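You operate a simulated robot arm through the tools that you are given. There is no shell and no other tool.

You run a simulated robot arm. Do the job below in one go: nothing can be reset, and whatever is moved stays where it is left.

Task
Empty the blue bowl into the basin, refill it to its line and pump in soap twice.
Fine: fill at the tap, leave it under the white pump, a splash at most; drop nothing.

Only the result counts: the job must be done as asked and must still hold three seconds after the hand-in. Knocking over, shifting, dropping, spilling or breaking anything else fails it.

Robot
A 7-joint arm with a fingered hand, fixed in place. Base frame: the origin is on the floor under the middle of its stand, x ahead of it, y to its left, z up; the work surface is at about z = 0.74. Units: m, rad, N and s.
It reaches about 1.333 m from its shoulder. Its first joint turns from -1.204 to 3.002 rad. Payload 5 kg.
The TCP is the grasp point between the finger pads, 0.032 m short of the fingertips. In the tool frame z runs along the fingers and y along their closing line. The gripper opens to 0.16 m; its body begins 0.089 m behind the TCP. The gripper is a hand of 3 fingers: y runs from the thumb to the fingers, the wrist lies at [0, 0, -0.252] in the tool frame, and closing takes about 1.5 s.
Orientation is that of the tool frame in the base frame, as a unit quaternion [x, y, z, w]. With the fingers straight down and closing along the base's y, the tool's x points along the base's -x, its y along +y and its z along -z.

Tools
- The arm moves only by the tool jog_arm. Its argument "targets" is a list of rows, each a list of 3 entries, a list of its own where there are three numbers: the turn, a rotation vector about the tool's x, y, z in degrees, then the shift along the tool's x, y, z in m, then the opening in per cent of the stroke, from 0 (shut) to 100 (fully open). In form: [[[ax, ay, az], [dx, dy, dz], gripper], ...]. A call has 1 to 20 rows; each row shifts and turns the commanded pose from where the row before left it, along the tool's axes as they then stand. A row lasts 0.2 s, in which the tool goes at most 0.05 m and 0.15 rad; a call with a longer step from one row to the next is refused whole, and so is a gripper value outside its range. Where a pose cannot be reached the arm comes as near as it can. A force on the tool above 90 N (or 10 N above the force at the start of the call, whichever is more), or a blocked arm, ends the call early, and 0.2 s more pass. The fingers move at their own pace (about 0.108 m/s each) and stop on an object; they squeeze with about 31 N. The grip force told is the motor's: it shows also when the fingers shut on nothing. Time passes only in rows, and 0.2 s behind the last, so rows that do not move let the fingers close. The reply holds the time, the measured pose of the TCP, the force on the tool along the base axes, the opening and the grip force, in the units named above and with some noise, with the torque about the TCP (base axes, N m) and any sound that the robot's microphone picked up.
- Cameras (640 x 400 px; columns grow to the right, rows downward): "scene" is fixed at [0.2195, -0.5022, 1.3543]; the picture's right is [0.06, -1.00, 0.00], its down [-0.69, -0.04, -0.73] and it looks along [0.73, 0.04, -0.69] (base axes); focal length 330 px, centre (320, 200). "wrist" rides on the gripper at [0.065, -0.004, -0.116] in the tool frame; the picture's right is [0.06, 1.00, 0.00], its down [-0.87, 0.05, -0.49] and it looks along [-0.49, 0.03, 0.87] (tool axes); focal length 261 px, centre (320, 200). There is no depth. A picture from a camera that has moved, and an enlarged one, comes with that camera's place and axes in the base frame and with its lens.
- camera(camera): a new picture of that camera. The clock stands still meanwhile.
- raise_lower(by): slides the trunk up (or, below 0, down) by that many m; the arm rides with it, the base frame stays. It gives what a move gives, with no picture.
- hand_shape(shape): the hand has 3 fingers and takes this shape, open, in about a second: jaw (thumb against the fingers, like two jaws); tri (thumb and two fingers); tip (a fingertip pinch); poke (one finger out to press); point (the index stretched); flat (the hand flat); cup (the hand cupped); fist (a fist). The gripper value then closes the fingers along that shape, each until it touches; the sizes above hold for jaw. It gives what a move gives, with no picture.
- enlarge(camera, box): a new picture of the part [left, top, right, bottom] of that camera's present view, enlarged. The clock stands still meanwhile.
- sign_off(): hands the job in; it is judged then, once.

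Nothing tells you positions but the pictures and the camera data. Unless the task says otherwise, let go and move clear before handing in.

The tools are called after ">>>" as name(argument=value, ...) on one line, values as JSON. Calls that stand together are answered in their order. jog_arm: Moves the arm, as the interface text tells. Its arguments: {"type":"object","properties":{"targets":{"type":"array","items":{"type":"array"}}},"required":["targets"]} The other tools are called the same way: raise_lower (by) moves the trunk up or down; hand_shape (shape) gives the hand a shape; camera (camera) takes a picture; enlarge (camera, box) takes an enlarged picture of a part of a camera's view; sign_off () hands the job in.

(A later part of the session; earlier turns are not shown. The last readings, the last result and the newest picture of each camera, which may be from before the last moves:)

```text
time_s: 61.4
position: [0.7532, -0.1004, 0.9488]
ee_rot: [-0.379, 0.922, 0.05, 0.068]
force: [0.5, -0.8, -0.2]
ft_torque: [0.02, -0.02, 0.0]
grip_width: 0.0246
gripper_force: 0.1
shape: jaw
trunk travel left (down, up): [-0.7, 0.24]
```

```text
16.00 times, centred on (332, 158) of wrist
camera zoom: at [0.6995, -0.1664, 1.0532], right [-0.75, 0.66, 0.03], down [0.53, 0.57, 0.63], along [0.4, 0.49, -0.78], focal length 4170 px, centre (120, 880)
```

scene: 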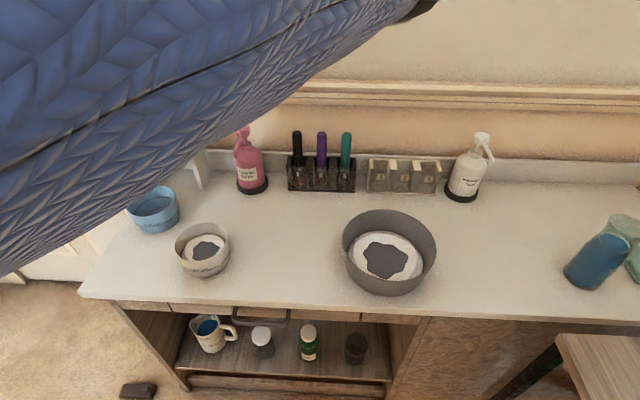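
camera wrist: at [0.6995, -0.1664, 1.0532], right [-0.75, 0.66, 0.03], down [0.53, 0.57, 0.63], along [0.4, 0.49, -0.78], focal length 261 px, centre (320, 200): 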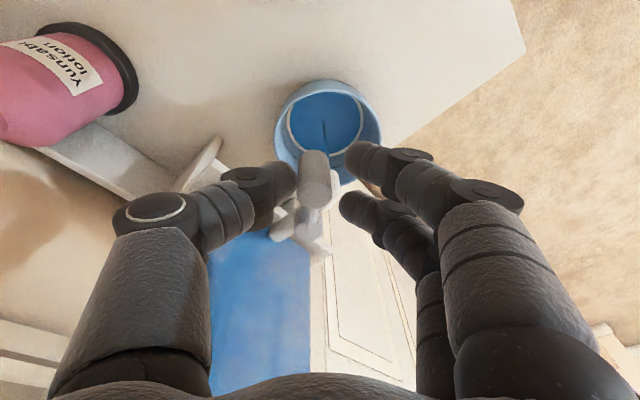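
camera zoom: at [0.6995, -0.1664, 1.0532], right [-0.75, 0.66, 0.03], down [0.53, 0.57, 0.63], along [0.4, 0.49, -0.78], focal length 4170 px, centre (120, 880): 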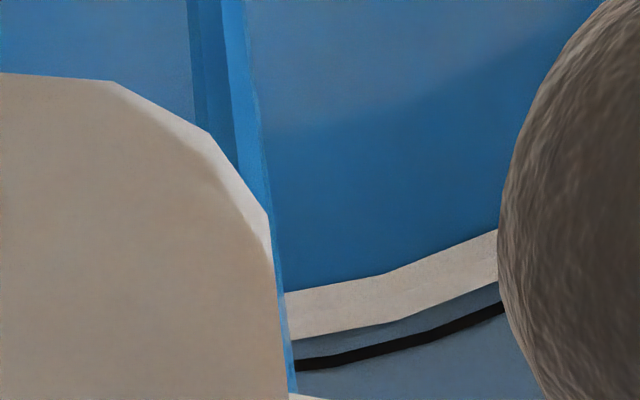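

Only a hair (about 3 mm of level) remains below the line, and some water will still run while closing. I'll grip the peg firmly, then swing it back to the closed position along its arc.

>>> jog_arm(targets=[[[0, 0, 0], [0, -0.0035, 0], 6], [[0, 0, 0], [0, -0.0035, 0], 0], [[0, 0, 0], [-0.0001, -0.0088, -0.0003], 0], [[0, 0, 0], [-0.0016, -0.0086, -0.0001], 0], [[0, 0, 0], [-0.0031, -0.0083, 0.0002], 0], [[0, 0, 0], [-0.0044, -0.0076, 0.0004], 0], [[0, 0, 0], [-0.0056, -0.0068, 0.0007], 0]])

>>> camera(camera="wrist")

>>> enlarge(camera="wrist", box=[250, 40, 450, 200])

```text
time_s: 63.0
position: [0.7974, -0.1254, 0.9488]
ee_rot: [-0.379, 0.922, 0.051, 0.068]
force: [-5.1, -7.2, 5.2]
ft_torque: [0.1, 0.14, 0.31]
grip_width: 0.0051
gripper_force: 31.0
shape: jaw
trunk travel left (down, up): [-0.7, 0.24]
```

```text
taken
camera wrist: at [0.7432, -0.1898, 1.0527], right [-0.75, 0.66, 0.03], down [0.53, 0.57, 0.63], along [0.4, 0.49, -0.78], focal length 261 px, centre (320, 200)
```

wrist: 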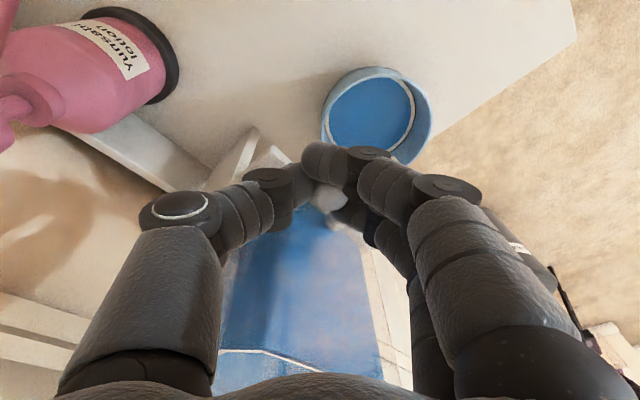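

```text
2.50 times, centred on (350, 120) of wrist
camera zoom: at [0.7432, -0.1898, 1.0527], right [-0.75, 0.66, 0.03], down [0.53, 0.57, 0.63], along [0.4, 0.49, -0.78], focal length 652 px, centre (245, 400)
```

zoom: 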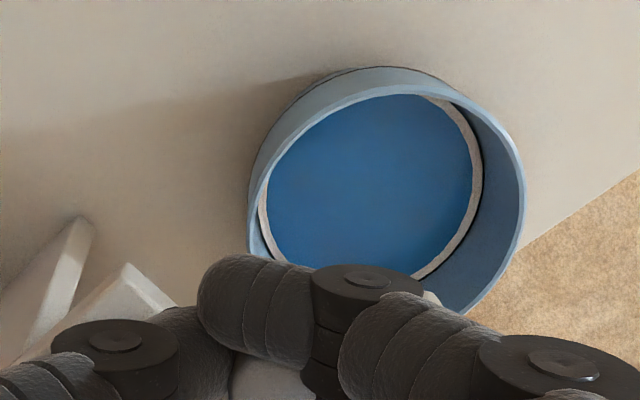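

No stream is visible any more, and the water stands about at the line. I'll loosen the fingers and check the tap and the level closely.

>>> jog_arm(targets=[[[0, 0, 0], [0, 0, 0], 12], [[0, 0, 0], [0, 0, 0], 24], [[0, 0, 0], [0, 0, 0], 30]])

>>> enlarge(camera="wrist", box=[250, 40, 450, 200])

>>> enlarge(camera="wrist", box=[380, 70, 430, 130])

>>> enlarge(camera="wrist", box=[250, 120, 430, 250])

```text
time_s: 63.8
position: [0.7976, -0.1251, 0.9476]
ee_rot: [-0.379, 0.921, 0.05, 0.069]
force: [0.6, 0.5, -0.1]
ft_torque: [0.02, 0.03, 0.0]
grip_width: 0.0474
gripper_force: 0.0
shape: jaw
trunk travel left (down, up): [-0.7, 0.24]
```

```text
2.50 times, centred on (350, 120) of wrist
camera zoom: at [0.7433, -0.1891, 1.052], right [-0.75, 0.66, 0.03], down [0.53, 0.57, 0.63], along [0.4, 0.49, -0.78], focal length 652 px, centre (245, 400)
```

zoom: 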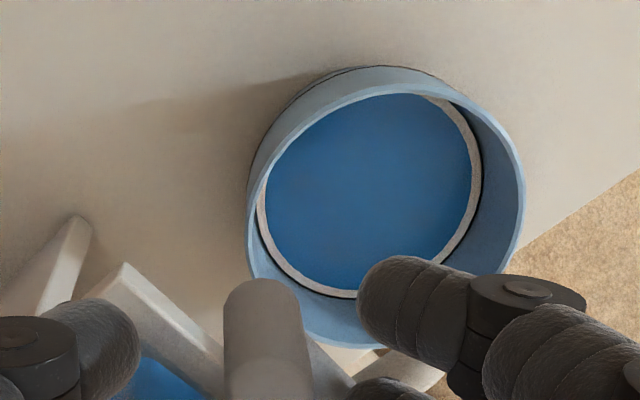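

```text
6.67 times, centred on (405, 100) of wrist
camera zoom: at [0.7433, -0.1891, 1.052], right [-0.75, 0.66, 0.03], down [0.53, 0.57, 0.63], along [0.4, 0.49, -0.78], focal length 1738 px, centre (-247, 867)
```

zoom: 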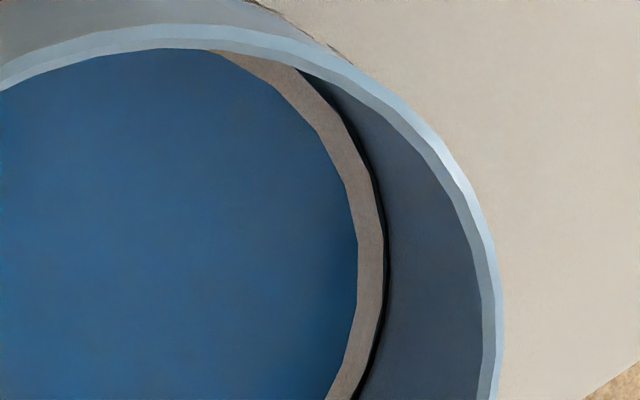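

```text
3.08 times, centred on (340, 185) of wrist
camera zoom: at [0.7433, -0.1891, 1.052], right [-0.75, 0.66, 0.03], down [0.53, 0.57, 0.63], along [0.4, 0.49, -0.78], focal length 802 px, centre (258, 246)
```

zoom: 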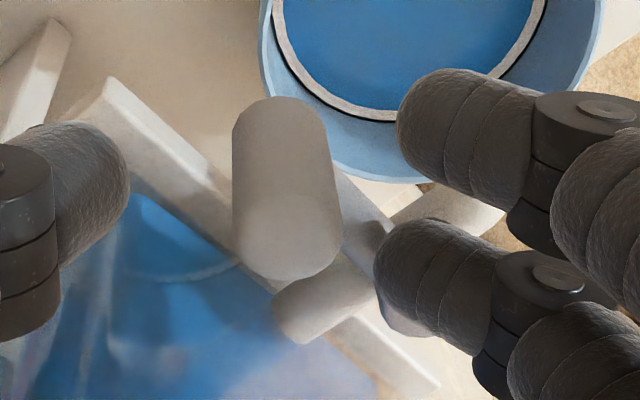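

The tap is shut, no stream remains, and the water edge meets the inner 200 ml line. I'll open a little more and lift the hand straight off the peg.

>>> jog_arm(targets=[[[0, 0, 0], [0, 0, 0], 36], [[0, 0, 0], [-0.0033, 0.0008, -0.0197], 36], [[0, 0, 0], [-0.005, 0.0012, -0.0295], 36], [[0, 0, 0], [-0.005, 0.0012, -0.0295], 36]])

>>> camera(camera="wrist")

>>> enlarge(camera="wrist", box=[270, 40, 430, 200])

>>> camera(camera="scene")

```text
time_s: 64.8
position: [0.7952, -0.1204, 1.0295]
ee_rot: [-0.377, 0.922, 0.05, 0.068]
force: [-0.1, 0.4, 0.6]
ft_torque: [-0.01, -0.02, 0.0]
grip_width: 0.0575
gripper_force: 0.0
shape: jaw
trunk travel left (down, up): [-0.7, 0.24]
```

```text
taken
camera wrist: at [0.742, -0.1856, 1.1336], right [-0.75, 0.66, 0.03], down [0.53, 0.57, 0.63], along [0.4, 0.49, -0.78], focal length 261 px, centre (320, 200)
```

wrist: 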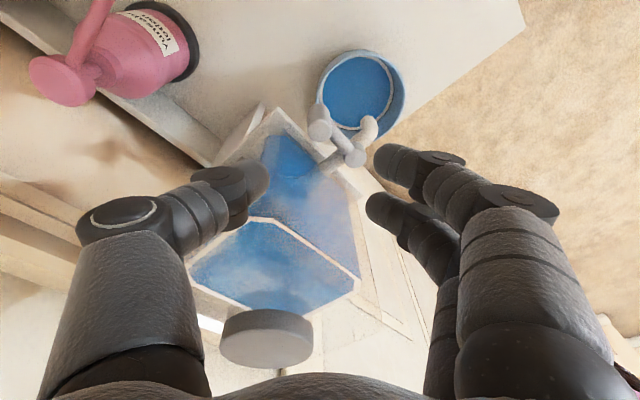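

```text
2.50 times, centred on (350, 120) of wrist
camera zoom: at [0.742, -0.1856, 1.1336], right [-0.75, 0.66, 0.03], down [0.53, 0.57, 0.63], along [0.4, 0.49, -0.78], focal length 652 px, centre (245, 400)
```

zoom: 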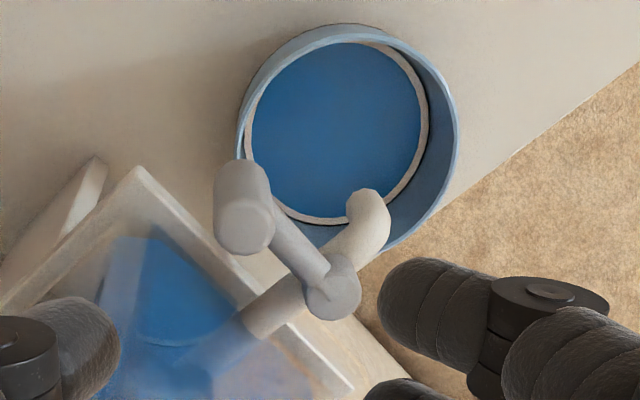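

```text
taken
```

scene: 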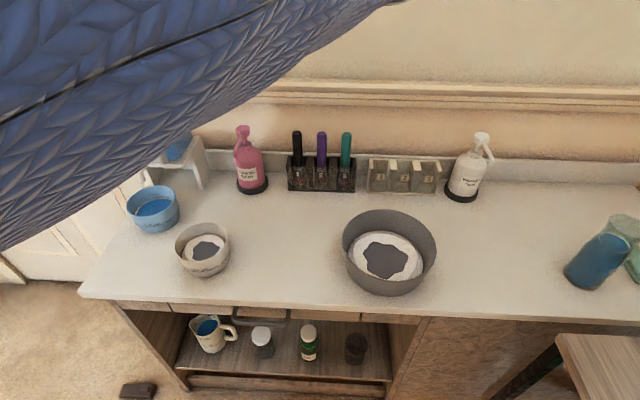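

No drip between spout and water; the lever is back where it began. I'll check the fill level from the scene camera too.

>>> enlarge(camera="scene", box=[115, 175, 195, 245])

>>> enlarge(camera="wrist", box=[340, 90, 400, 140])

```text
5.71 times, centred on (155, 210) of scene
camera zoom: at [0.2195, -0.5022, 1.3543], right [0.06, -1.0, 0.0], down [-0.69, -0.04, -0.73], along [0.73, 0.04, -0.69], focal length 1886 px, centre (1263, 143)
```

zoom: 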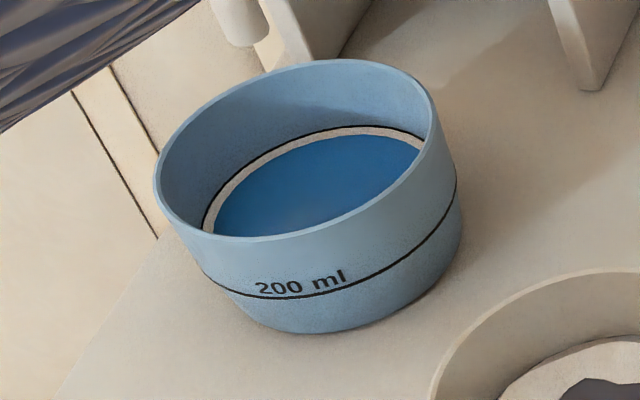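

```text
8.00 times, centred on (370, 115) of wrist
camera zoom: at [0.742, -0.1856, 1.1336], right [-0.75, 0.66, 0.03], down [0.53, 0.57, 0.63], along [0.4, 0.49, -0.78], focal length 2085 px, centre (-80, 880)
```

zoom: 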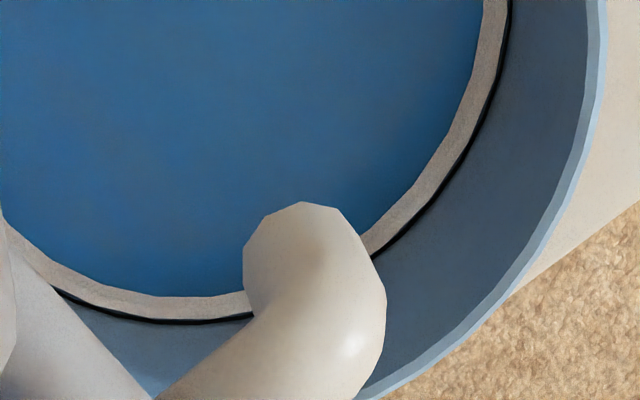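

The level meets the line from both views. Now I'll bring the hand back in front of the tap and undo the yaw, staying high.

>>> jog_arm(targets=[[[0, 0, 0], [0.0229, 0.024, -0.0079], 40], [[0, 0, 0], [0.0229, 0.024, -0.0079], 50], [[0, 0, 0], [0.0229, 0.024, -0.0079], 60], [[0, 0, 0], [0.0229, 0.024, -0.0079], 70], [[1.32, -0.31, 7.88], [0, 0, 0], 80], [[1.32, -0.31, 7.88], [0, 0, 0], 82], [[1.32, -0.31, 7.88], [0, 0, 0], 82]])

>>> camera(camera="scene")

>>> camera(camera="wrist")

```text
time_s: 66.4
position: [0.6628, -0.1242, 1.0485]
ee_rot: [-0.177, 0.981, 0.034, 0.077]
force: [-0.1, -0.4, -0.7]
ft_torque: [0.0, 0.0, -0.01]
grip_width: 0.131
gripper_force: 0.1
shape: jaw
trunk travel left (down, up): [-0.7, 0.24]
```

```text
taken
```

scene: 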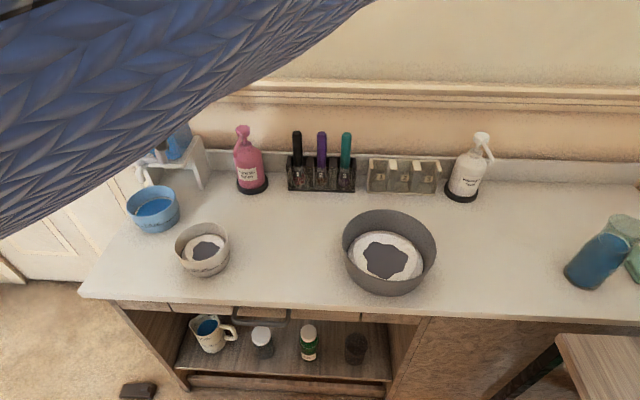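

```text
taken
camera wrist: at [0.587, -0.1607, 1.1523], right [-0.41, 0.91, 0.03], down [0.72, 0.3, 0.63], along [0.56, 0.28, -0.78], focal length 261 px, centre (320, 200)
```

wrist: 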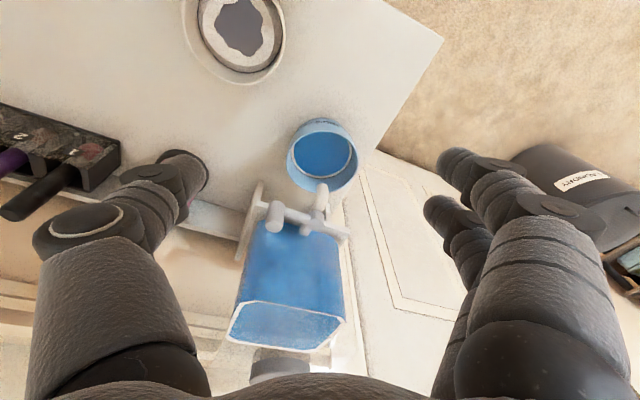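

Now I'll pitch the hand back up in stages, first to about 50°.

>>> jog_arm(targets=[[[0, -7.5, 0], [0, 0, 0], 82], [[0, -7.5, 0], [0, 0, 0], 82], [[0, -7.5, 0], [0, 0, 0], 82], [[0, -7.5, 0], [0, 0, 0], 82]])

>>> camera(camera="scene")

```text
time_s: 67.4
position: [0.662, -0.1244, 1.0483]
ee_rot: [-0.163, 0.927, 0.079, 0.329]
force: [0.4, -0.1, 0.3]
ft_torque: [0.01, -0.01, 0.03]
grip_width: 0.131
gripper_force: 0.1
shape: jaw
trunk travel left (down, up): [-0.7, 0.24]
```

```text
taken
```

scene: 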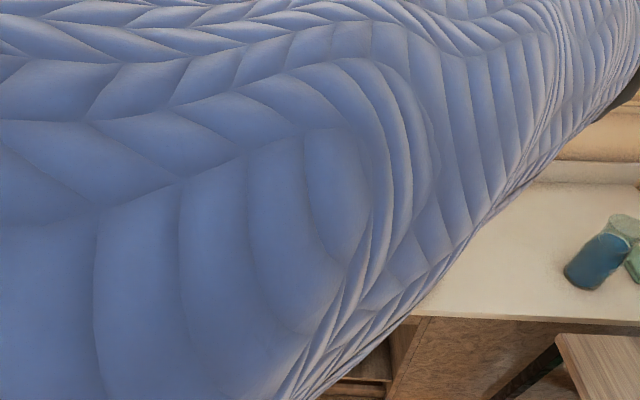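

The upper arm sweeps close past the scene camera but the hand holds its place. I'll pitch further to about 30° while lowering slightly.

>>> jog_arm(targets=[[[0, -5, 0], [0, 0, 0], 82], [[0, -5, 0], [0, 0, 0], 82]])

>>> camera(camera="scene")

>>> camera(camera="wrist")

```text
time_s: 68.0
position: [0.6608, -0.1244, 1.0468]
ee_rot: [-0.156, 0.895, 0.094, 0.408]
force: [0.5, 0.9, -0.2]
ft_torque: [-0.03, -0.01, -0.02]
grip_width: 0.1306
gripper_force: 0.1
shape: jaw
trunk travel left (down, up): [-0.7, 0.24]
```

```text
taken
```

scene: 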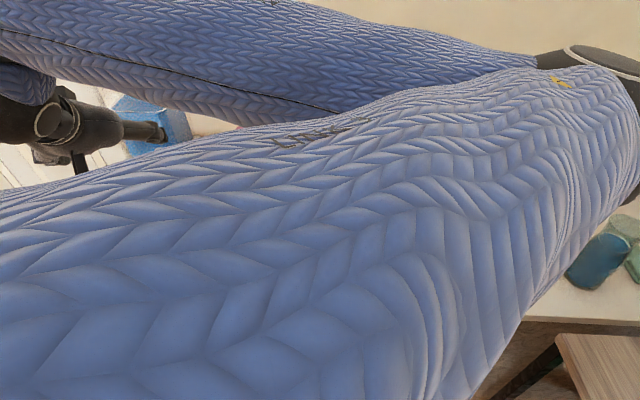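

```text
taken
camera wrist: at [0.5416, -0.1744, 1.0742], right [-0.39, 0.92, -0.01], down [0.17, 0.08, 0.98], along [0.9, 0.39, -0.19], focal length 261 px, centre (320, 200)
```

wrist: 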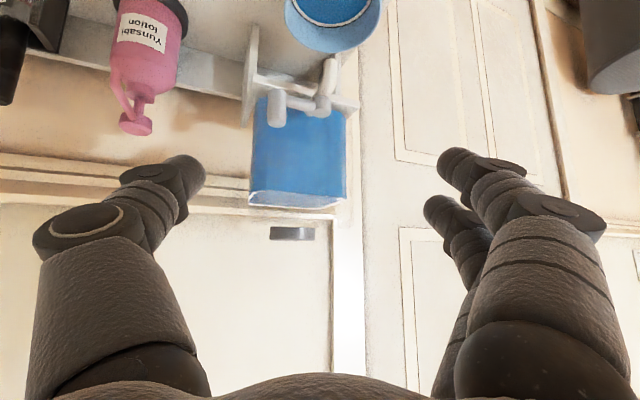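

The elbow is up and to the right, high above the counter, and the hand is steady at 40° pitch. I'll continue lowering and flattening in small steps and watch the elbow.

>>> jog_arm(targets=[[[0, -5, 0], [0.0154, 0, 0.0128], 82], [[0, -5, 0], [0.0166, 0, 0.0112], 82], [[0, 0, 0], [0.0173, 0, 0.01], 82], [[0, 0, 0], [0.0173, 0, 0.01], 82]])

>>> camera(camera="scene")

>>> camera(camera="wrist")

```text
time_s: 69.0
position: [0.6604, -0.1203, 0.9676]
ee_rot: [-0.146, 0.855, 0.106, 0.485]
force: [0.6, -0.6, 0.7]
ft_torque: [0.0, 0.03, 0.0]
grip_width: 0.131
gripper_force: 0.0
shape: jaw
trunk travel left (down, up): [-0.7, 0.24]
```

```text
taken
```

scene: 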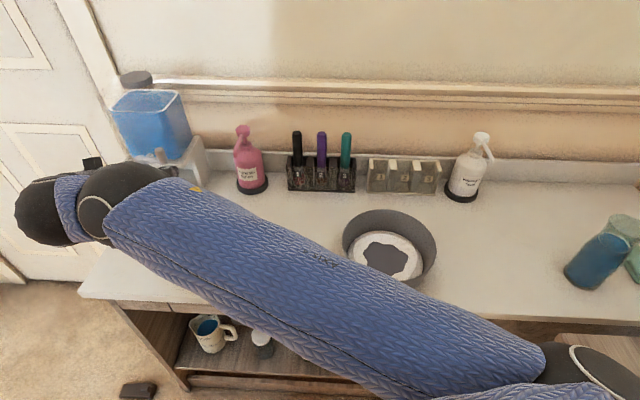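

```text
taken
camera wrist: at [0.5368, -0.1716, 0.9726], right [-0.38, 0.92, -0.01], down [0.01, 0.02, 1.0], along [0.92, 0.38, -0.02], focal length 261 px, centre (320, 200)
```

wrist: 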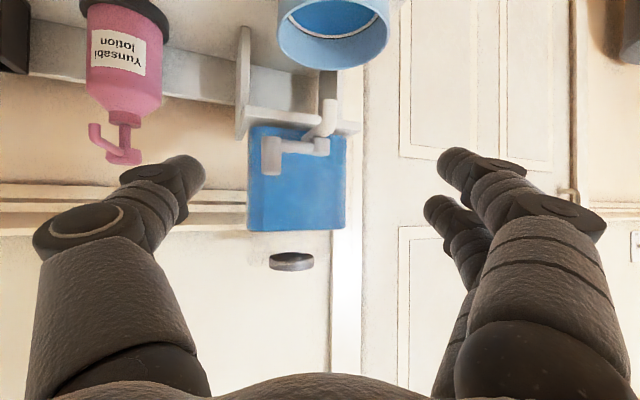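

The arm is back in its earlier, safe folding, and nothing has been disturbed. I'll fix a slight roll and lower to the pre-grasp point in front of the filled bowl.

>>> jog_arm(targets=[[[0, 0, -2.6], [0, 0, 0], 82], [[0, 0, 0], [0.0303, 0.002, 0.0193], 82], [[0, 0, 0], [0.0303, 0.002, 0.0193], 82], [[0, 0, 0], [0.0303, 0.002, 0.0193], 82]])

>>> camera(camera="wrist")

>>> enlarge(camera="scene", box=[60, 130, 260, 290])

```text
time_s: 70.0
position: [0.6615, -0.1128, 0.8608]
ee_rot: [-0.166, 0.852, 0.095, 0.487]
force: [0.3, 0.3, 0.2]
ft_torque: [0.0, -0.01, 0.0]
grip_width: 0.131
gripper_force: 0.1
shape: jaw
trunk travel left (down, up): [-0.7, 0.24]
```

```text
taken
camera wrist: at [0.5398, -0.1675, 0.865], right [-0.41, 0.91, -0.05], down [0.0, 0.06, 1.0], along [0.91, 0.4, -0.02], focal length 261 px, centre (320, 200)
```

wrist: 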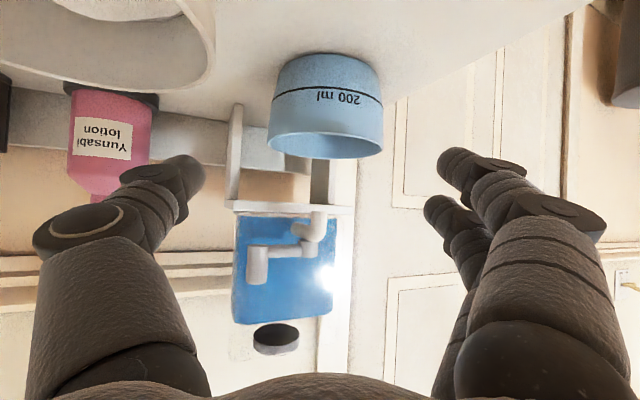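

```text
2.50 times, centred on (160, 210) of scene
camera zoom: at [0.2195, -0.5022, 1.3543], right [0.06, -1.0, 0.0], down [-0.69, -0.04, -0.73], along [0.73, 0.04, -0.69], focal length 825 px, centre (720, 175)
```

zoom: 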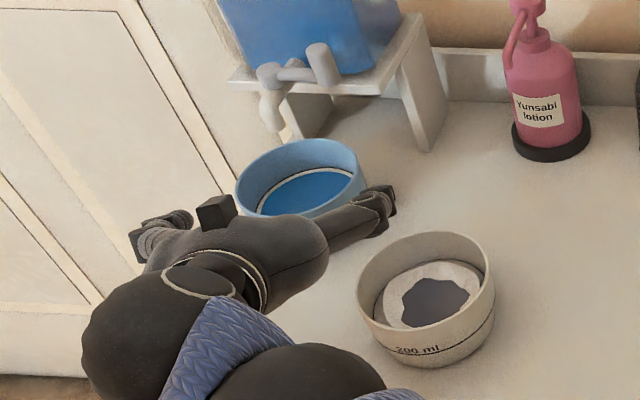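

The pose is level and the bowl is nearly centred. I'll advance along the hand's axis around the bowl, with a 6 mm shift to centre it.

>>> jog_arm(targets=[[[0, 0, 0], [0, 0.002, 0.03], 82], [[0, 0, 0], [0, 0.002, 0.03], 82], [[0, 0, 0], [0, 0.002, 0.03], 82]])

>>> camera(camera="wrist")

>>> enlarge(camera="scene", box=[80, 120, 240, 240])

```text
time_s: 70.8
position: [0.7299, -0.0792, 0.8147]
ee_rot: [-0.167, 0.853, 0.096, 0.485]
force: [0.4, 0.3, -0.1]
ft_torque: [0.03, 0.06, 0.04]
grip_width: 0.1311
gripper_force: 0.1
shape: jaw
trunk travel left (down, up): [-0.7, 0.24]
```

```text
taken
camera wrist: at [0.6082, -0.1324, 0.8182], right [-0.41, 0.91, -0.05], down [0.0, 0.06, 1.0], along [0.91, 0.41, -0.02], focal length 261 px, centre (320, 200)
```

wrist: 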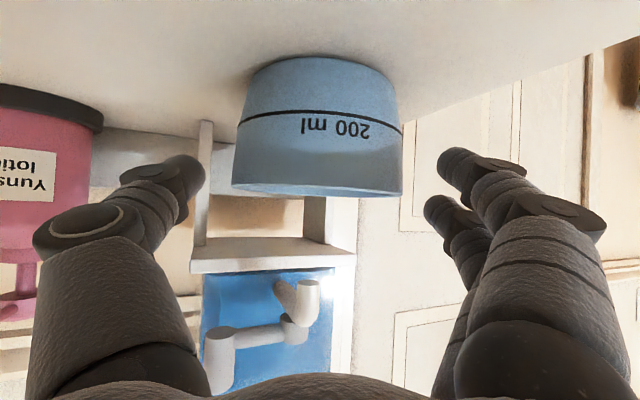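

```text
3.33 times, centred on (160, 180) of scene
camera zoom: at [0.2195, -0.5022, 1.3543], right [0.06, -1.0, 0.0], down [-0.69, -0.04, -0.73], along [0.73, 0.04, -0.69], focal length 1100 px, centre (853, 267)
```

zoom: 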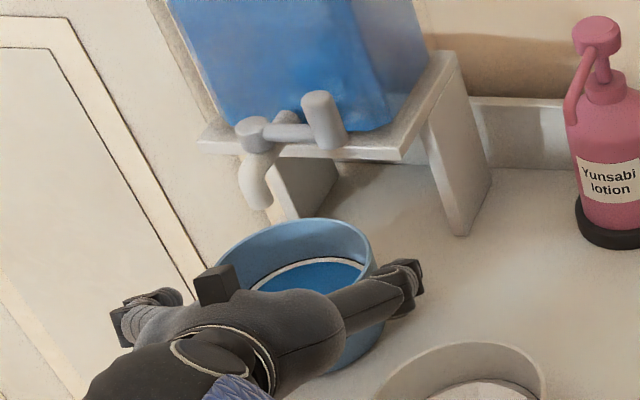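

>>> jog_arm(targets=[[[0, 0, 0], [0, 0, 0.019], 82], [[0, 0, 0], [0.0012, 0, 0.0195], 82], [[0, 0, 0], [0, 0, 0], 76], [[0, 0, 0], [0, 0, 0], 72], [[0, 0, 0], [0, 0, 0], 69]])

>>> camera(camera="wrist")

```text
time_s: 72.0
position: [0.7612, -0.0675, 0.7935]
ee_rot: [-0.167, 0.852, 0.096, 0.486]
force: [1.1, -0.7, -0.4]
ft_torque: [-0.02, -0.01, -0.03]
grip_width: 0.1107
gripper_force: 0.0
shape: jaw
trunk travel left (down, up): [-0.7, 0.24]
```

```text
taken
camera wrist: at [0.6394, -0.1214, 0.798], right [-0.41, 0.91, -0.05], down [0.0, 0.06, 1.0], along [0.91, 0.41, -0.02], focal length 261 px, centre (320, 200)
```

wrist: 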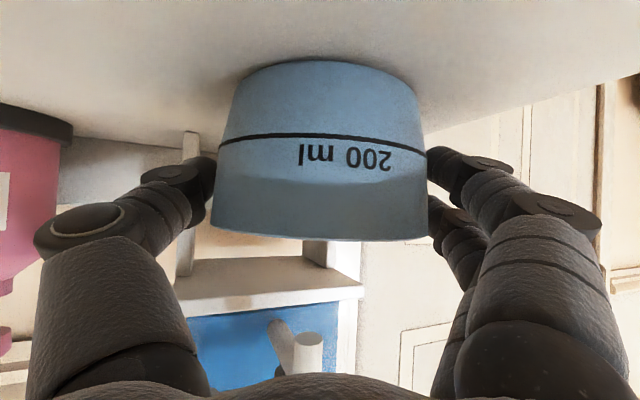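

The bowl is centred in the hand. I'll close gently.

>>> jog_arm(targets=[[[0, 0, 0], [0, 0, 0], 67], [[0, 0, 0], [0, 0, 0], 65], [[0, 0, 0], [0, 0, 0], 63], [[0, 0, 0], [0, 0, 0], 61], [[0, 0, 0], [0, 0, 0], 58], [[0, 0, 0], [0, 0, 0], 50], [[0, 0, 0], [0, 0, 0], 30], [[0, 0, 0], [0, 0, 0], 0], [[0, 0, 0], [0, 0, 0], 0], [[0, 0, 0], [0, 0, 0], 0]])

>>> camera(camera="wrist")

>>> enlarge(camera="scene", box=[80, 120, 240, 240])

```text
time_s: 74.2
position: [0.7613, -0.0666, 0.7948]
ee_rot: [-0.167, 0.852, 0.096, 0.486]
force: [0.0, 0.4, 0.1]
ft_torque: [-0.04, 0.07, 0.03]
grip_width: 0.0995
gripper_force: 30.7
shape: jaw
trunk travel left (down, up): [-0.7, 0.24]
```

```text
taken
camera wrist: at [0.6394, -0.1215, 0.7979], right [-0.41, 0.91, -0.05], down [0.0, 0.06, 1.0], along [0.91, 0.41, -0.02], focal length 261 px, centre (320, 200)
```

wrist: 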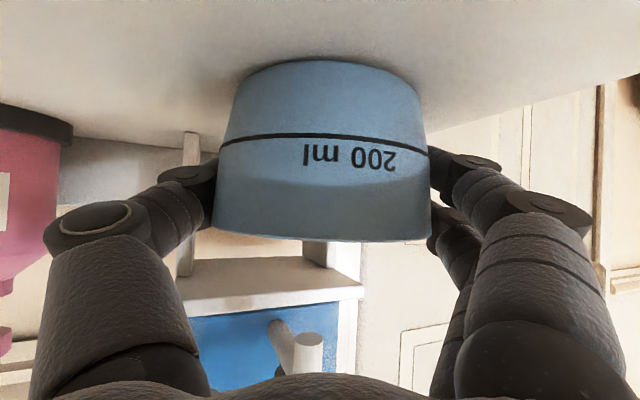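

```text
3.33 times, centred on (160, 180) of scene
camera zoom: at [0.2195, -0.5022, 1.3543], right [0.06, -1.0, 0.0], down [-0.69, -0.04, -0.73], along [0.73, 0.04, -0.69], focal length 1100 px, centre (853, 267)
```

zoom: 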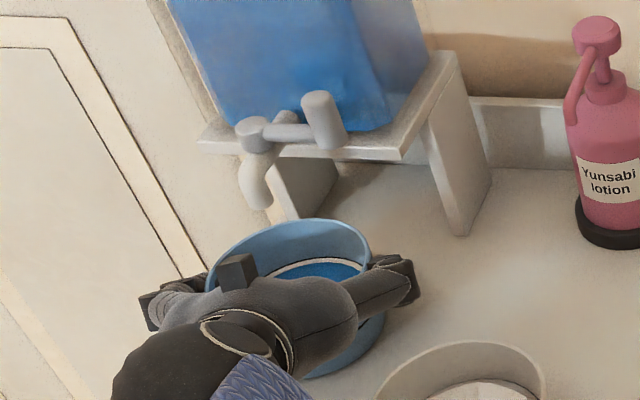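

Gripped at 31 N. I'll lift 3 cm, then draw the bowl straight back from under the spout, smoothly.

>>> jog_arm(targets=[[[0, 0, 0], [-0.0034, 0, -0.002], 0], [[0, 0, 0], [-0.0069, 0, -0.0041], 0], [[0, 0, 0], [-0.0086, 0, -0.0051], 0], [[0, 0, 0], [-0.0052, 0, -0.0031], 0], [[0, 0, 0], [0.0019, 0.0015, -0.0032], 0], [[0, 0, 0], [0.0047, 0.0037, -0.008], 0], [[0, 0, 0], [0.0071, 0.0056, -0.012], 0], [[0, 0, 0], [0.0085, 0.0067, -0.0144], 0], [[0, 0, 0], [0.0085, 0.0067, -0.0144], 0], [[0, 0, 0], [0.0085, 0.0067, -0.0144], 0], [[0, 0, 0], [0.0056, 0.0045, -0.0096], 0], [[0, 0, 0], [0.0024, 0.0019, -0.004], 0]])

>>> camera(camera="wrist")

>>> camera(camera="scene")

>>> enlarge(camera="scene", box=[60, 130, 260, 290])

```text
time_s: 76.8
position: [0.661, -0.0664, 0.8216]
ee_rot: [-0.167, 0.852, 0.096, 0.486]
force: [0.9, 0.2, -3.1]
ft_torque: [-0.01, 0.05, -0.02]
grip_width: 0.1
gripper_force: 30.9
shape: jaw
trunk travel left (down, up): [-0.7, 0.24]
```

```text
taken
camera wrist: at [0.5388, -0.1212, 0.8251], right [-0.41, 0.91, -0.05], down [0.0, 0.06, 1.0], along [0.91, 0.41, -0.02], focal length 261 px, centre (320, 200)
```

wrist: 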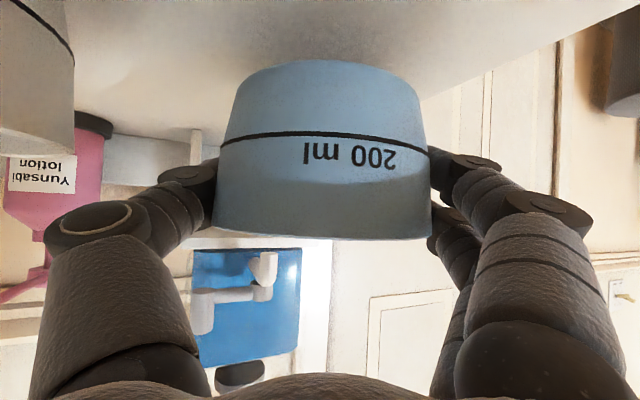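

```text
taken
```

scene: 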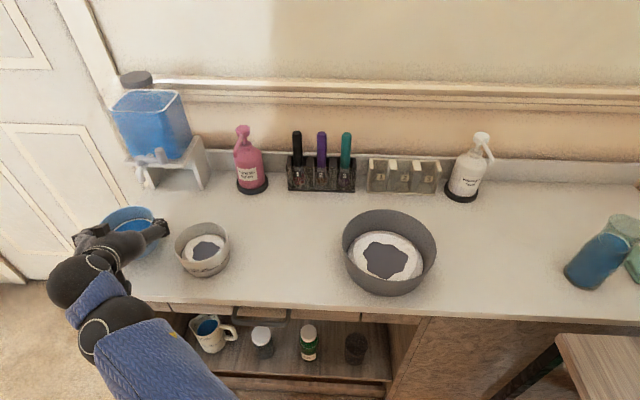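

```text
2.50 times, centred on (160, 210) of scene
camera zoom: at [0.2195, -0.5022, 1.3543], right [0.06, -1.0, 0.0], down [-0.69, -0.04, -0.73], along [0.73, 0.04, -0.69], focal length 825 px, centre (720, 175)
```

zoom: 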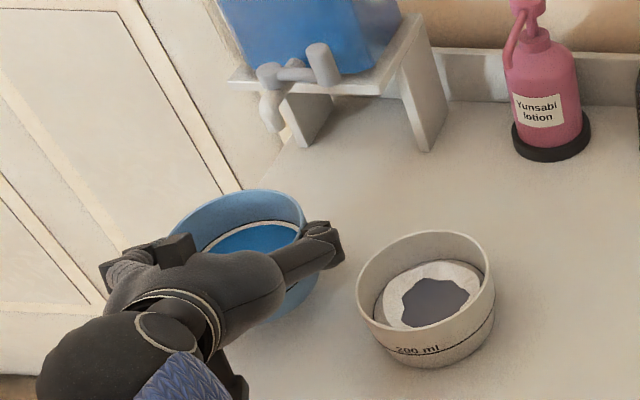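

The bowl (3.1 N) is clear of the tap and nothing has spilled. I'll raise it smoothly to carrying height.

>>> jog_arm(targets=[[[0, 0, 0], [-0.0034, 0, -0.002], 0], [[0, 0, 0], [-0.0086, 0, -0.0051], 0], [[0, 0, 0], [-0.0138, 0, -0.0081], 0], [[0, 0, 0], [-0.0172, 0, -0.0101], 0], [[0, 0, 0], [-0.0172, 0, -0.0101], 0], [[0, 0, 0], [-0.0172, 0, -0.0101], 0], [[0, 0, 0], [-0.0172, 0, -0.0101], 0], [[0, 0, 0], [-0.0138, 0, -0.0081], 0], [[0, 0, 0], [-0.0086, 0, -0.0051], 0], [[0, 0, 0], [-0.0034, 0, -0.002], 0]])

>>> camera(camera="scene")

```text
time_s: 79.0
position: [0.6619, -0.0663, 0.9636]
ee_rot: [-0.167, 0.852, 0.097, 0.487]
force: [0.2, -0.2, -3.0]
ft_torque: [-0.04, 0.03, -0.03]
grip_width: 0.0997
gripper_force: 30.5
shape: jaw
trunk travel left (down, up): [-0.7, 0.24]
```

```text
taken
```

scene: 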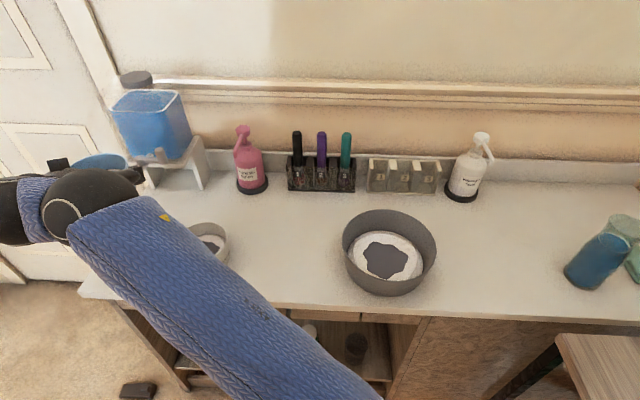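

I'll now carry it to the right at constant height, starting and stopping softly.

>>> jog_arm(targets=[[[0, 0, 0], [0.0011, -0.0056, -0.0019], 0], [[0, 0, 0], [0.0023, -0.0111, -0.0039], 0], [[0, 0, 0], [0.0034, -0.0167, -0.0058], 0], [[0, 0, 0], [0.0042, -0.0204, -0.0071], 0], [[0, 0, 0], [0.0042, -0.0204, -0.0071], 0], [[0, 0, 0], [0.0042, -0.0204, -0.0071], 0], [[0, 0, 0], [0.0042, -0.0204, -0.0071], 0], [[0, 0, 0], [0.0042, -0.0204, -0.0071], 0], [[0, 0, 0], [0.0034, -0.0167, -0.0058], 0], [[0, 0, 0], [0.0023, -0.0111, -0.0039], 0], [[0, 0, 0], [0.0011, -0.0056, -0.0019], 0]])

>>> camera(camera="scene")

```text
time_s: 81.4
position: [0.6596, -0.2488, 0.9611]
ee_rot: [-0.167, 0.852, 0.096, 0.487]
force: [-0.9, -1.3, -3.5]
ft_torque: [-0.04, 0.0, 0.0]
grip_width: 0.0998
gripper_force: 31.3
shape: jaw
trunk travel left (down, up): [-0.7, 0.24]
```

```text
taken
```

scene: 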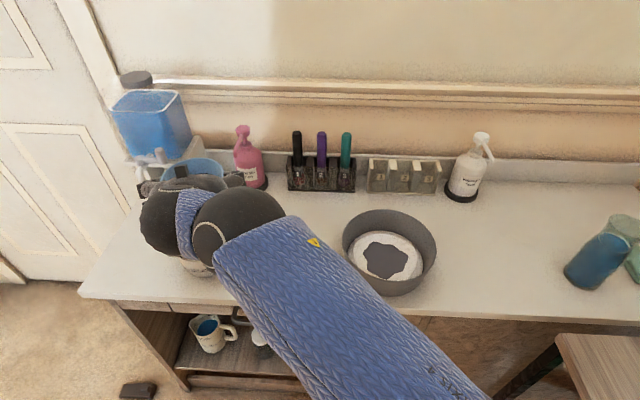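

Steady so far. I'll continue right over the basin while turning the hand back to straight ahead.

>>> jog_arm(targets=[[[0, 0, 0], [0.0011, -0.0056, -0.0019], 0], [[0, 0, 0], [0.0023, -0.0111, -0.0039], 0], [[0, 0, 0], [0.0034, -0.0167, -0.0058], 0], [[1.55, 0, 0.913], [0.004, -0.0205, -0.0068], 0], [[1.55, 0, 0.913], [0.0037, -0.0208, -0.0063], 0], [[1.55, 0, 0.913], [0.0034, -0.021, -0.0057], 0], [[1.55, 0, 0.913], [0.003, -0.0212, -0.0051], 0], [[1.55, 0, 0.913], [0.0027, -0.0214, -0.0045], 0], [[1.55, 0, 0.913], [0.0023, -0.0215, -0.004], 0], [[1.55, 0, 0.913], [0.002, -0.0216, -0.0034], 0], [[1.55, 0, 0.913], [0.0016, -0.0218, -0.0028], 0], [[1.55, 0, 0.913], [0.0013, -0.0218, -0.0022], 0], [[1.55, 0, 0.913], [0.001, -0.0219, -0.0016], 0], [[1.55, 0, 0.913], [0.0006, -0.022, -0.001], 0], [[1.55, 0, 0.913], [0.0003, -0.022, -0.0004], 0], [[0, 0, 0], [0, -0.018, -0.0001], 0], [[0, 0, 0], [0, -0.012, 0], 0], [[0, 0, 0], [0, -0.006, 0], 0]])

>>> camera(camera="scene")

>>> camera(camera="wrist")

```text
time_s: 85.2
position: [0.6671, -0.5865, 0.961]
ee_rot: [-0.004, 0.868, 0.003, 0.496]
force: [0.2, -0.4, -2.0]
ft_torque: [0.01, 0.07, 0.0]
grip_width: 0.0996
gripper_force: 30.8
shape: jaw
trunk travel left (down, up): [-0.7, 0.24]
```

```text
taken
```

scene: 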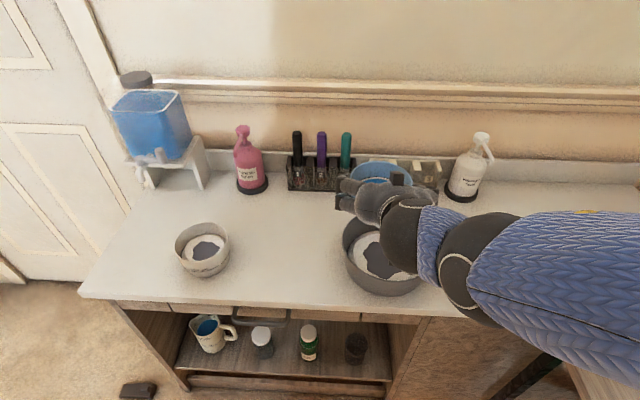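

```text
taken
camera wrist: at [0.5339, -0.5913, 0.9649], right [-0.04, 1.0, -0.05], down [0.02, 0.05, 1.0], along [1.0, 0.04, -0.02], focal length 261 px, centre (320, 200)
```

wrist: 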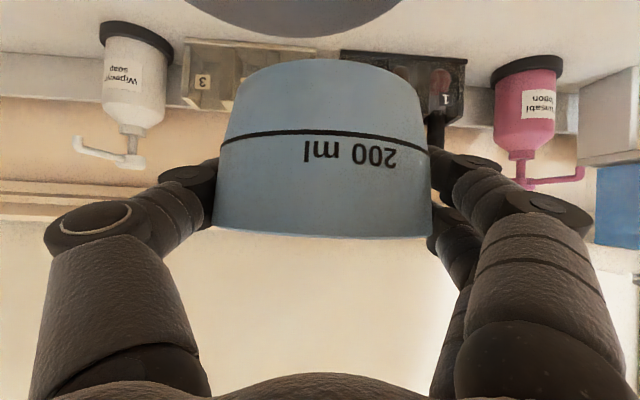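

The bowl is above the basin, hand pointing straight ahead. I'll zoom in on the white pump from here to fix its nozzle position.

>>> enlarge(camera="wrist", box=[60, 10, 190, 190])

>>> enlarge(camera="scene", box=[430, 120, 510, 210])

```text
2.22 times, centred on (125, 100) of wrist
camera zoom: at [0.5339, -0.5913, 0.9649], right [-0.04, 1.0, -0.05], down [0.02, 0.05, 1.0], along [1.0, 0.04, -0.02], focal length 579 px, centre (753, 422)
```

zoom: 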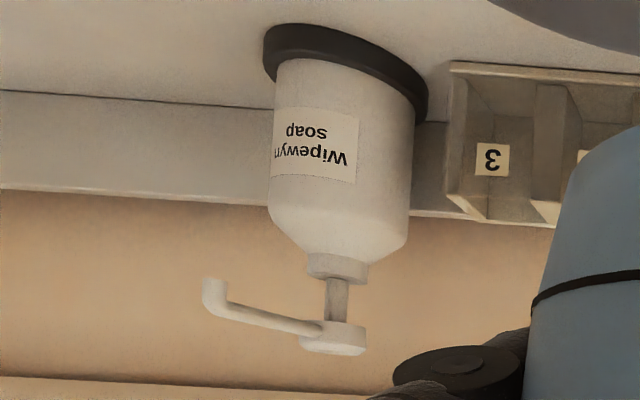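

```text
4.44 times, centred on (470, 165) of scene
camera zoom: at [0.2195, -0.5022, 1.3543], right [0.06, -1.0, 0.0], down [-0.69, -0.04, -0.73], along [0.73, 0.04, -0.69], focal length 1467 px, centre (-347, 356)
```

zoom: 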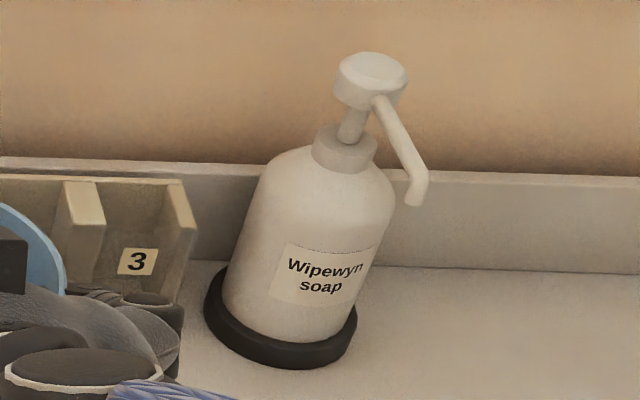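

Averaging the views, the nozzle tip is at about (0.826, -0.846, 0.906), with the bottle's front at x 0.863. The bowl centre should stand near (0.798, -0.846). I'll carry the bowl on to y = -0.846 at this height.

>>> jog_arm(targets=[[[0, 0, 0], [0, -0.006, 0], 0], [[0, 0, 0], [0, -0.012, 0], 0], [[0, 0, 0], [0, -0.018, 0], 0], [[0, 0, 0], [0, -0.0235, 0], 0], [[0, 0, 0], [0, -0.0235, 0], 0], [[0, 0, 0], [0, -0.0235, 0], 0], [[0, 0, 0], [0, -0.0235, 0], 0], [[0, 0, 0], [0, -0.0235, 0], 0], [[0, 0, 0], [0, -0.0235, 0], 0], [[0, 0, 0], [0, -0.0235, 0], 0], [[0, 0, 0], [0, -0.0235, 0], 0], [[0, 0, 0], [0, -0.018, 0], 0], [[0, 0, 0], [0, -0.012, 0], 0], [[0, 0, 0], [0, -0.006, 0], 0]])

>>> camera(camera="scene")

>>> camera(camera="wrist")

```text
time_s: 88.2
position: [0.669, -0.8476, 0.9599]
ee_rot: [-0.003, 0.869, 0.002, 0.495]
force: [0.0, -0.2, -2.4]
ft_torque: [0.01, 0.04, -0.05]
grip_width: 0.0996
gripper_force: 31.0
shape: jaw
trunk travel left (down, up): [-0.7, 0.24]
```

```text
taken
```

scene: 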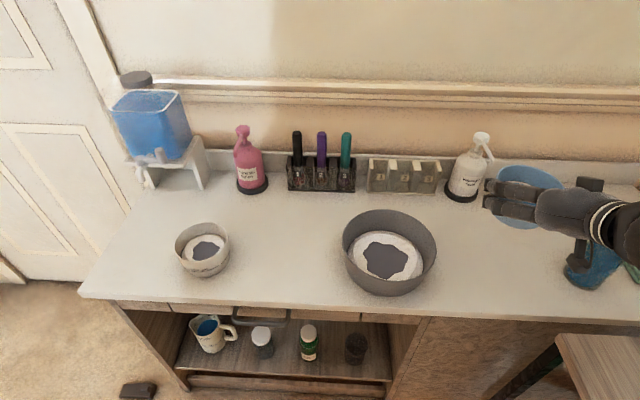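

```text
taken
camera wrist: at [0.5359, -0.8524, 0.9651], right [-0.04, 1.0, -0.05], down [0.02, 0.05, 1.0], along [1.0, 0.04, -0.02], focal length 261 px, centre (320, 200)
```

wrist: 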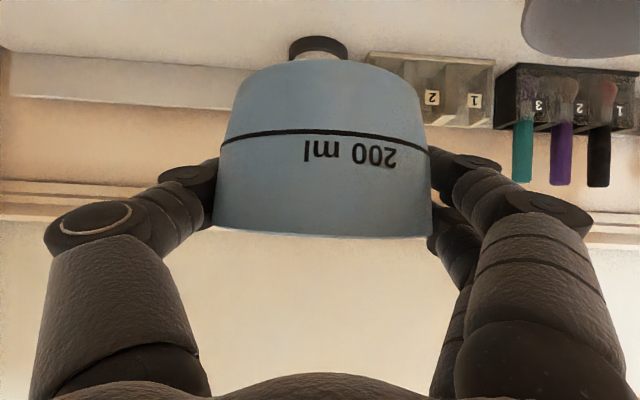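

The bowl is at (0.669, -0.848, 0.960). Before lowering I'll check the arm against the tall bottles on the right.

>>> enlarge(camera="scene", box=[460, 120, 640, 320])

```text
2.00 times, centred on (550, 220) of scene
camera zoom: at [0.2195, -0.5022, 1.3543], right [0.06, -1.0, 0.0], down [-0.69, -0.04, -0.73], along [0.73, 0.04, -0.69], focal length 660 px, centre (-140, 160)
```

zoom: 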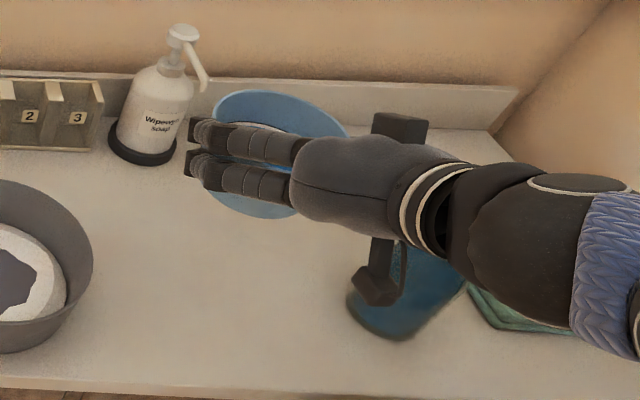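

The forearm currently trails off to the right, near the tall cups. I'll yaw the hand about the bowl by about -30° so that the wrist and forearm move left, away from them.

>>> jog_arm(targets=[[[2.175, 0, 1.23], [0, 0, 0], 0], [[4.35, 0, 2.46], [0, 0, 0], 0], [[4.35, 0, 2.46], [0, 0, 0], 0], [[4.35, 0, 2.46], [0, 0, 0], 0], [[4.35, 0, 2.46], [0, 0, 0], 0], [[4.35, 0, 2.46], [0, 0, 0], 0], [[2.175, 0, 1.23], [0, 0, 0], 0]])

>>> camera(camera="scene")

>>> camera(camera="wrist")

```text
time_s: 89.8
position: [0.6693, -0.847, 0.9601]
ee_rot: [0.218, 0.84, -0.129, 0.48]
force: [-0.5, -0.1, -3.0]
ft_torque: [0.01, 0.04, 0.02]
grip_width: 0.0996
gripper_force: 30.5
shape: jaw
trunk travel left (down, up): [-0.7, 0.24]
```

```text
taken
```

scene: 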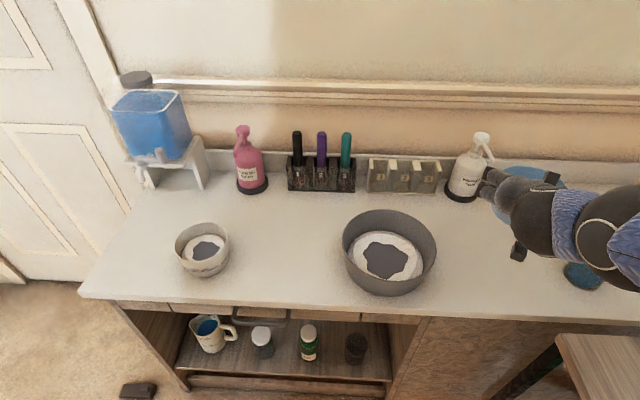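

```text
taken
camera wrist: at [0.5517, -0.7847, 0.9639], right [0.46, 0.88, -0.06], down [0.05, 0.05, 1.0], along [0.89, -0.46, -0.02], focal length 261 px, centre (320, 200)
```

wrist: 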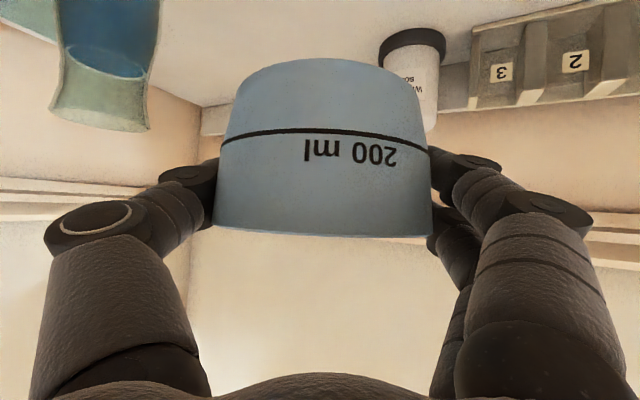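

The forearm still lies low to the right, where the tall cups stand, so lowering here could hit them. Raising the trunk should bring the elbow higher; I'll raise it by 0.12 m and look.

>>> raise_lower(by=0.12)

>>> camera(camera="scene")

>>> camera(camera="wrist")

```text
time_s: 91.3
position: [0.6688, -0.846, 1.08]
ee_rot: [0.219, 0.84, -0.13, 0.479]
force: [-0.5, 0.4, -3.1]
ft_torque: [0.0, 0.02, 0.02]
grip_width: 0.0997
gripper_force: 31.1
shape: jaw
trunk travel left (down, up): [-0.82, 0.12]
```

```text
taken
```

scene: 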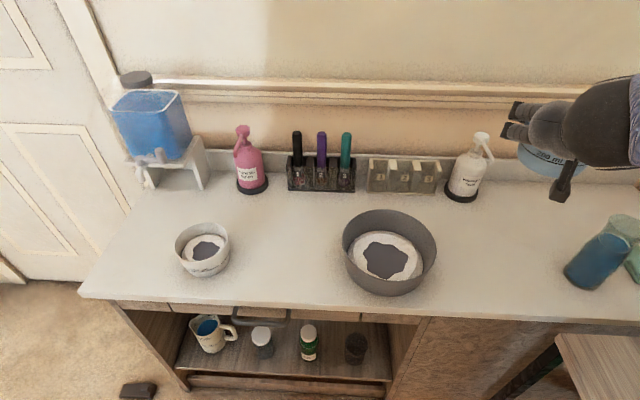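

```text
taken
camera wrist: at [0.5519, -0.7851, 1.0839], right [0.46, 0.88, -0.06], down [0.05, 0.05, 1.0], along [0.89, -0.46, -0.02], focal length 261 px, centre (320, 200)
```

wrist: 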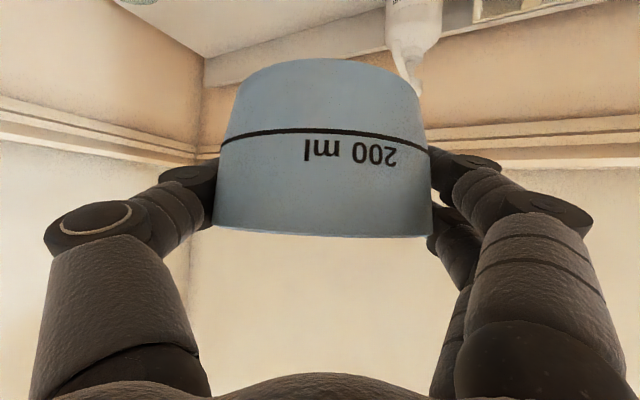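

That worked without disturbing the bowl. I'll lower the bowl with the arm by 0.1 m and see how the forearm now lies.

>>> jog_arm(targets=[[[0, 0, 0], [0.0043, 0, 0.0025], 0], [[0, 0, 0], [0.0086, 0.0001, 0.0051], 0], [[0, 0, 0], [0.0155, 0.0002, 0.0091], 0], [[0, 0, 0], [0.0172, 0.0002, 0.0101], 0], [[0, 0, 0], [0.0172, 0.0002, 0.0101], 0], [[0, 0, 0], [0.0129, 0.0001, 0.0076], 0], [[0, 0, 0], [0.0069, 0.0001, 0.0041], 0], [[0, 0, 0], [0.0034, 0, 0.002], 0]])

>>> camera(camera="scene")

>>> enlarge(camera="scene", box=[440, 100, 640, 300])

```text
time_s: 93.1
position: [0.6695, -0.8469, 0.9805]
ee_rot: [0.218, 0.84, -0.129, 0.48]
force: [0.1, -0.1, -2.5]
ft_torque: [-0.01, 0.04, -0.03]
grip_width: 0.0998
gripper_force: 30.8
shape: jaw
trunk travel left (down, up): [-0.82, 0.12]
```

```text
taken
```

scene: 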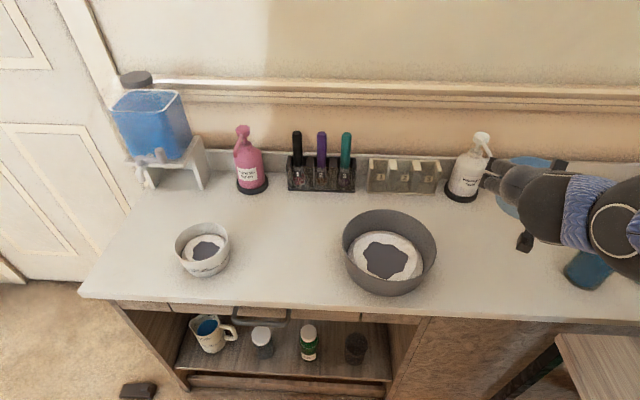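

```text
2.00 times, centred on (540, 200) of scene
camera zoom: at [0.2195, -0.5022, 1.3543], right [0.06, -1.0, 0.0], down [-0.69, -0.04, -0.73], along [0.73, 0.04, -0.69], focal length 660 px, centre (-120, 200)
```

zoom: 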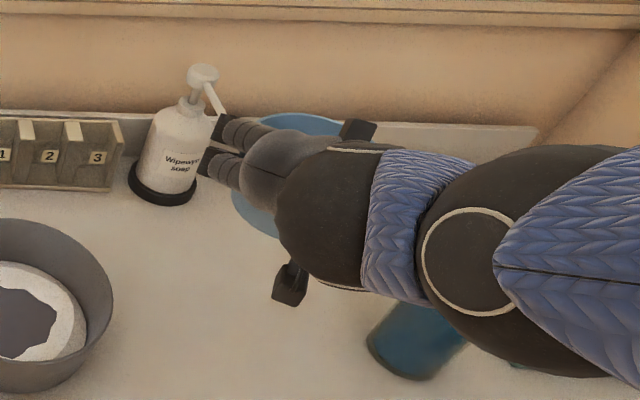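

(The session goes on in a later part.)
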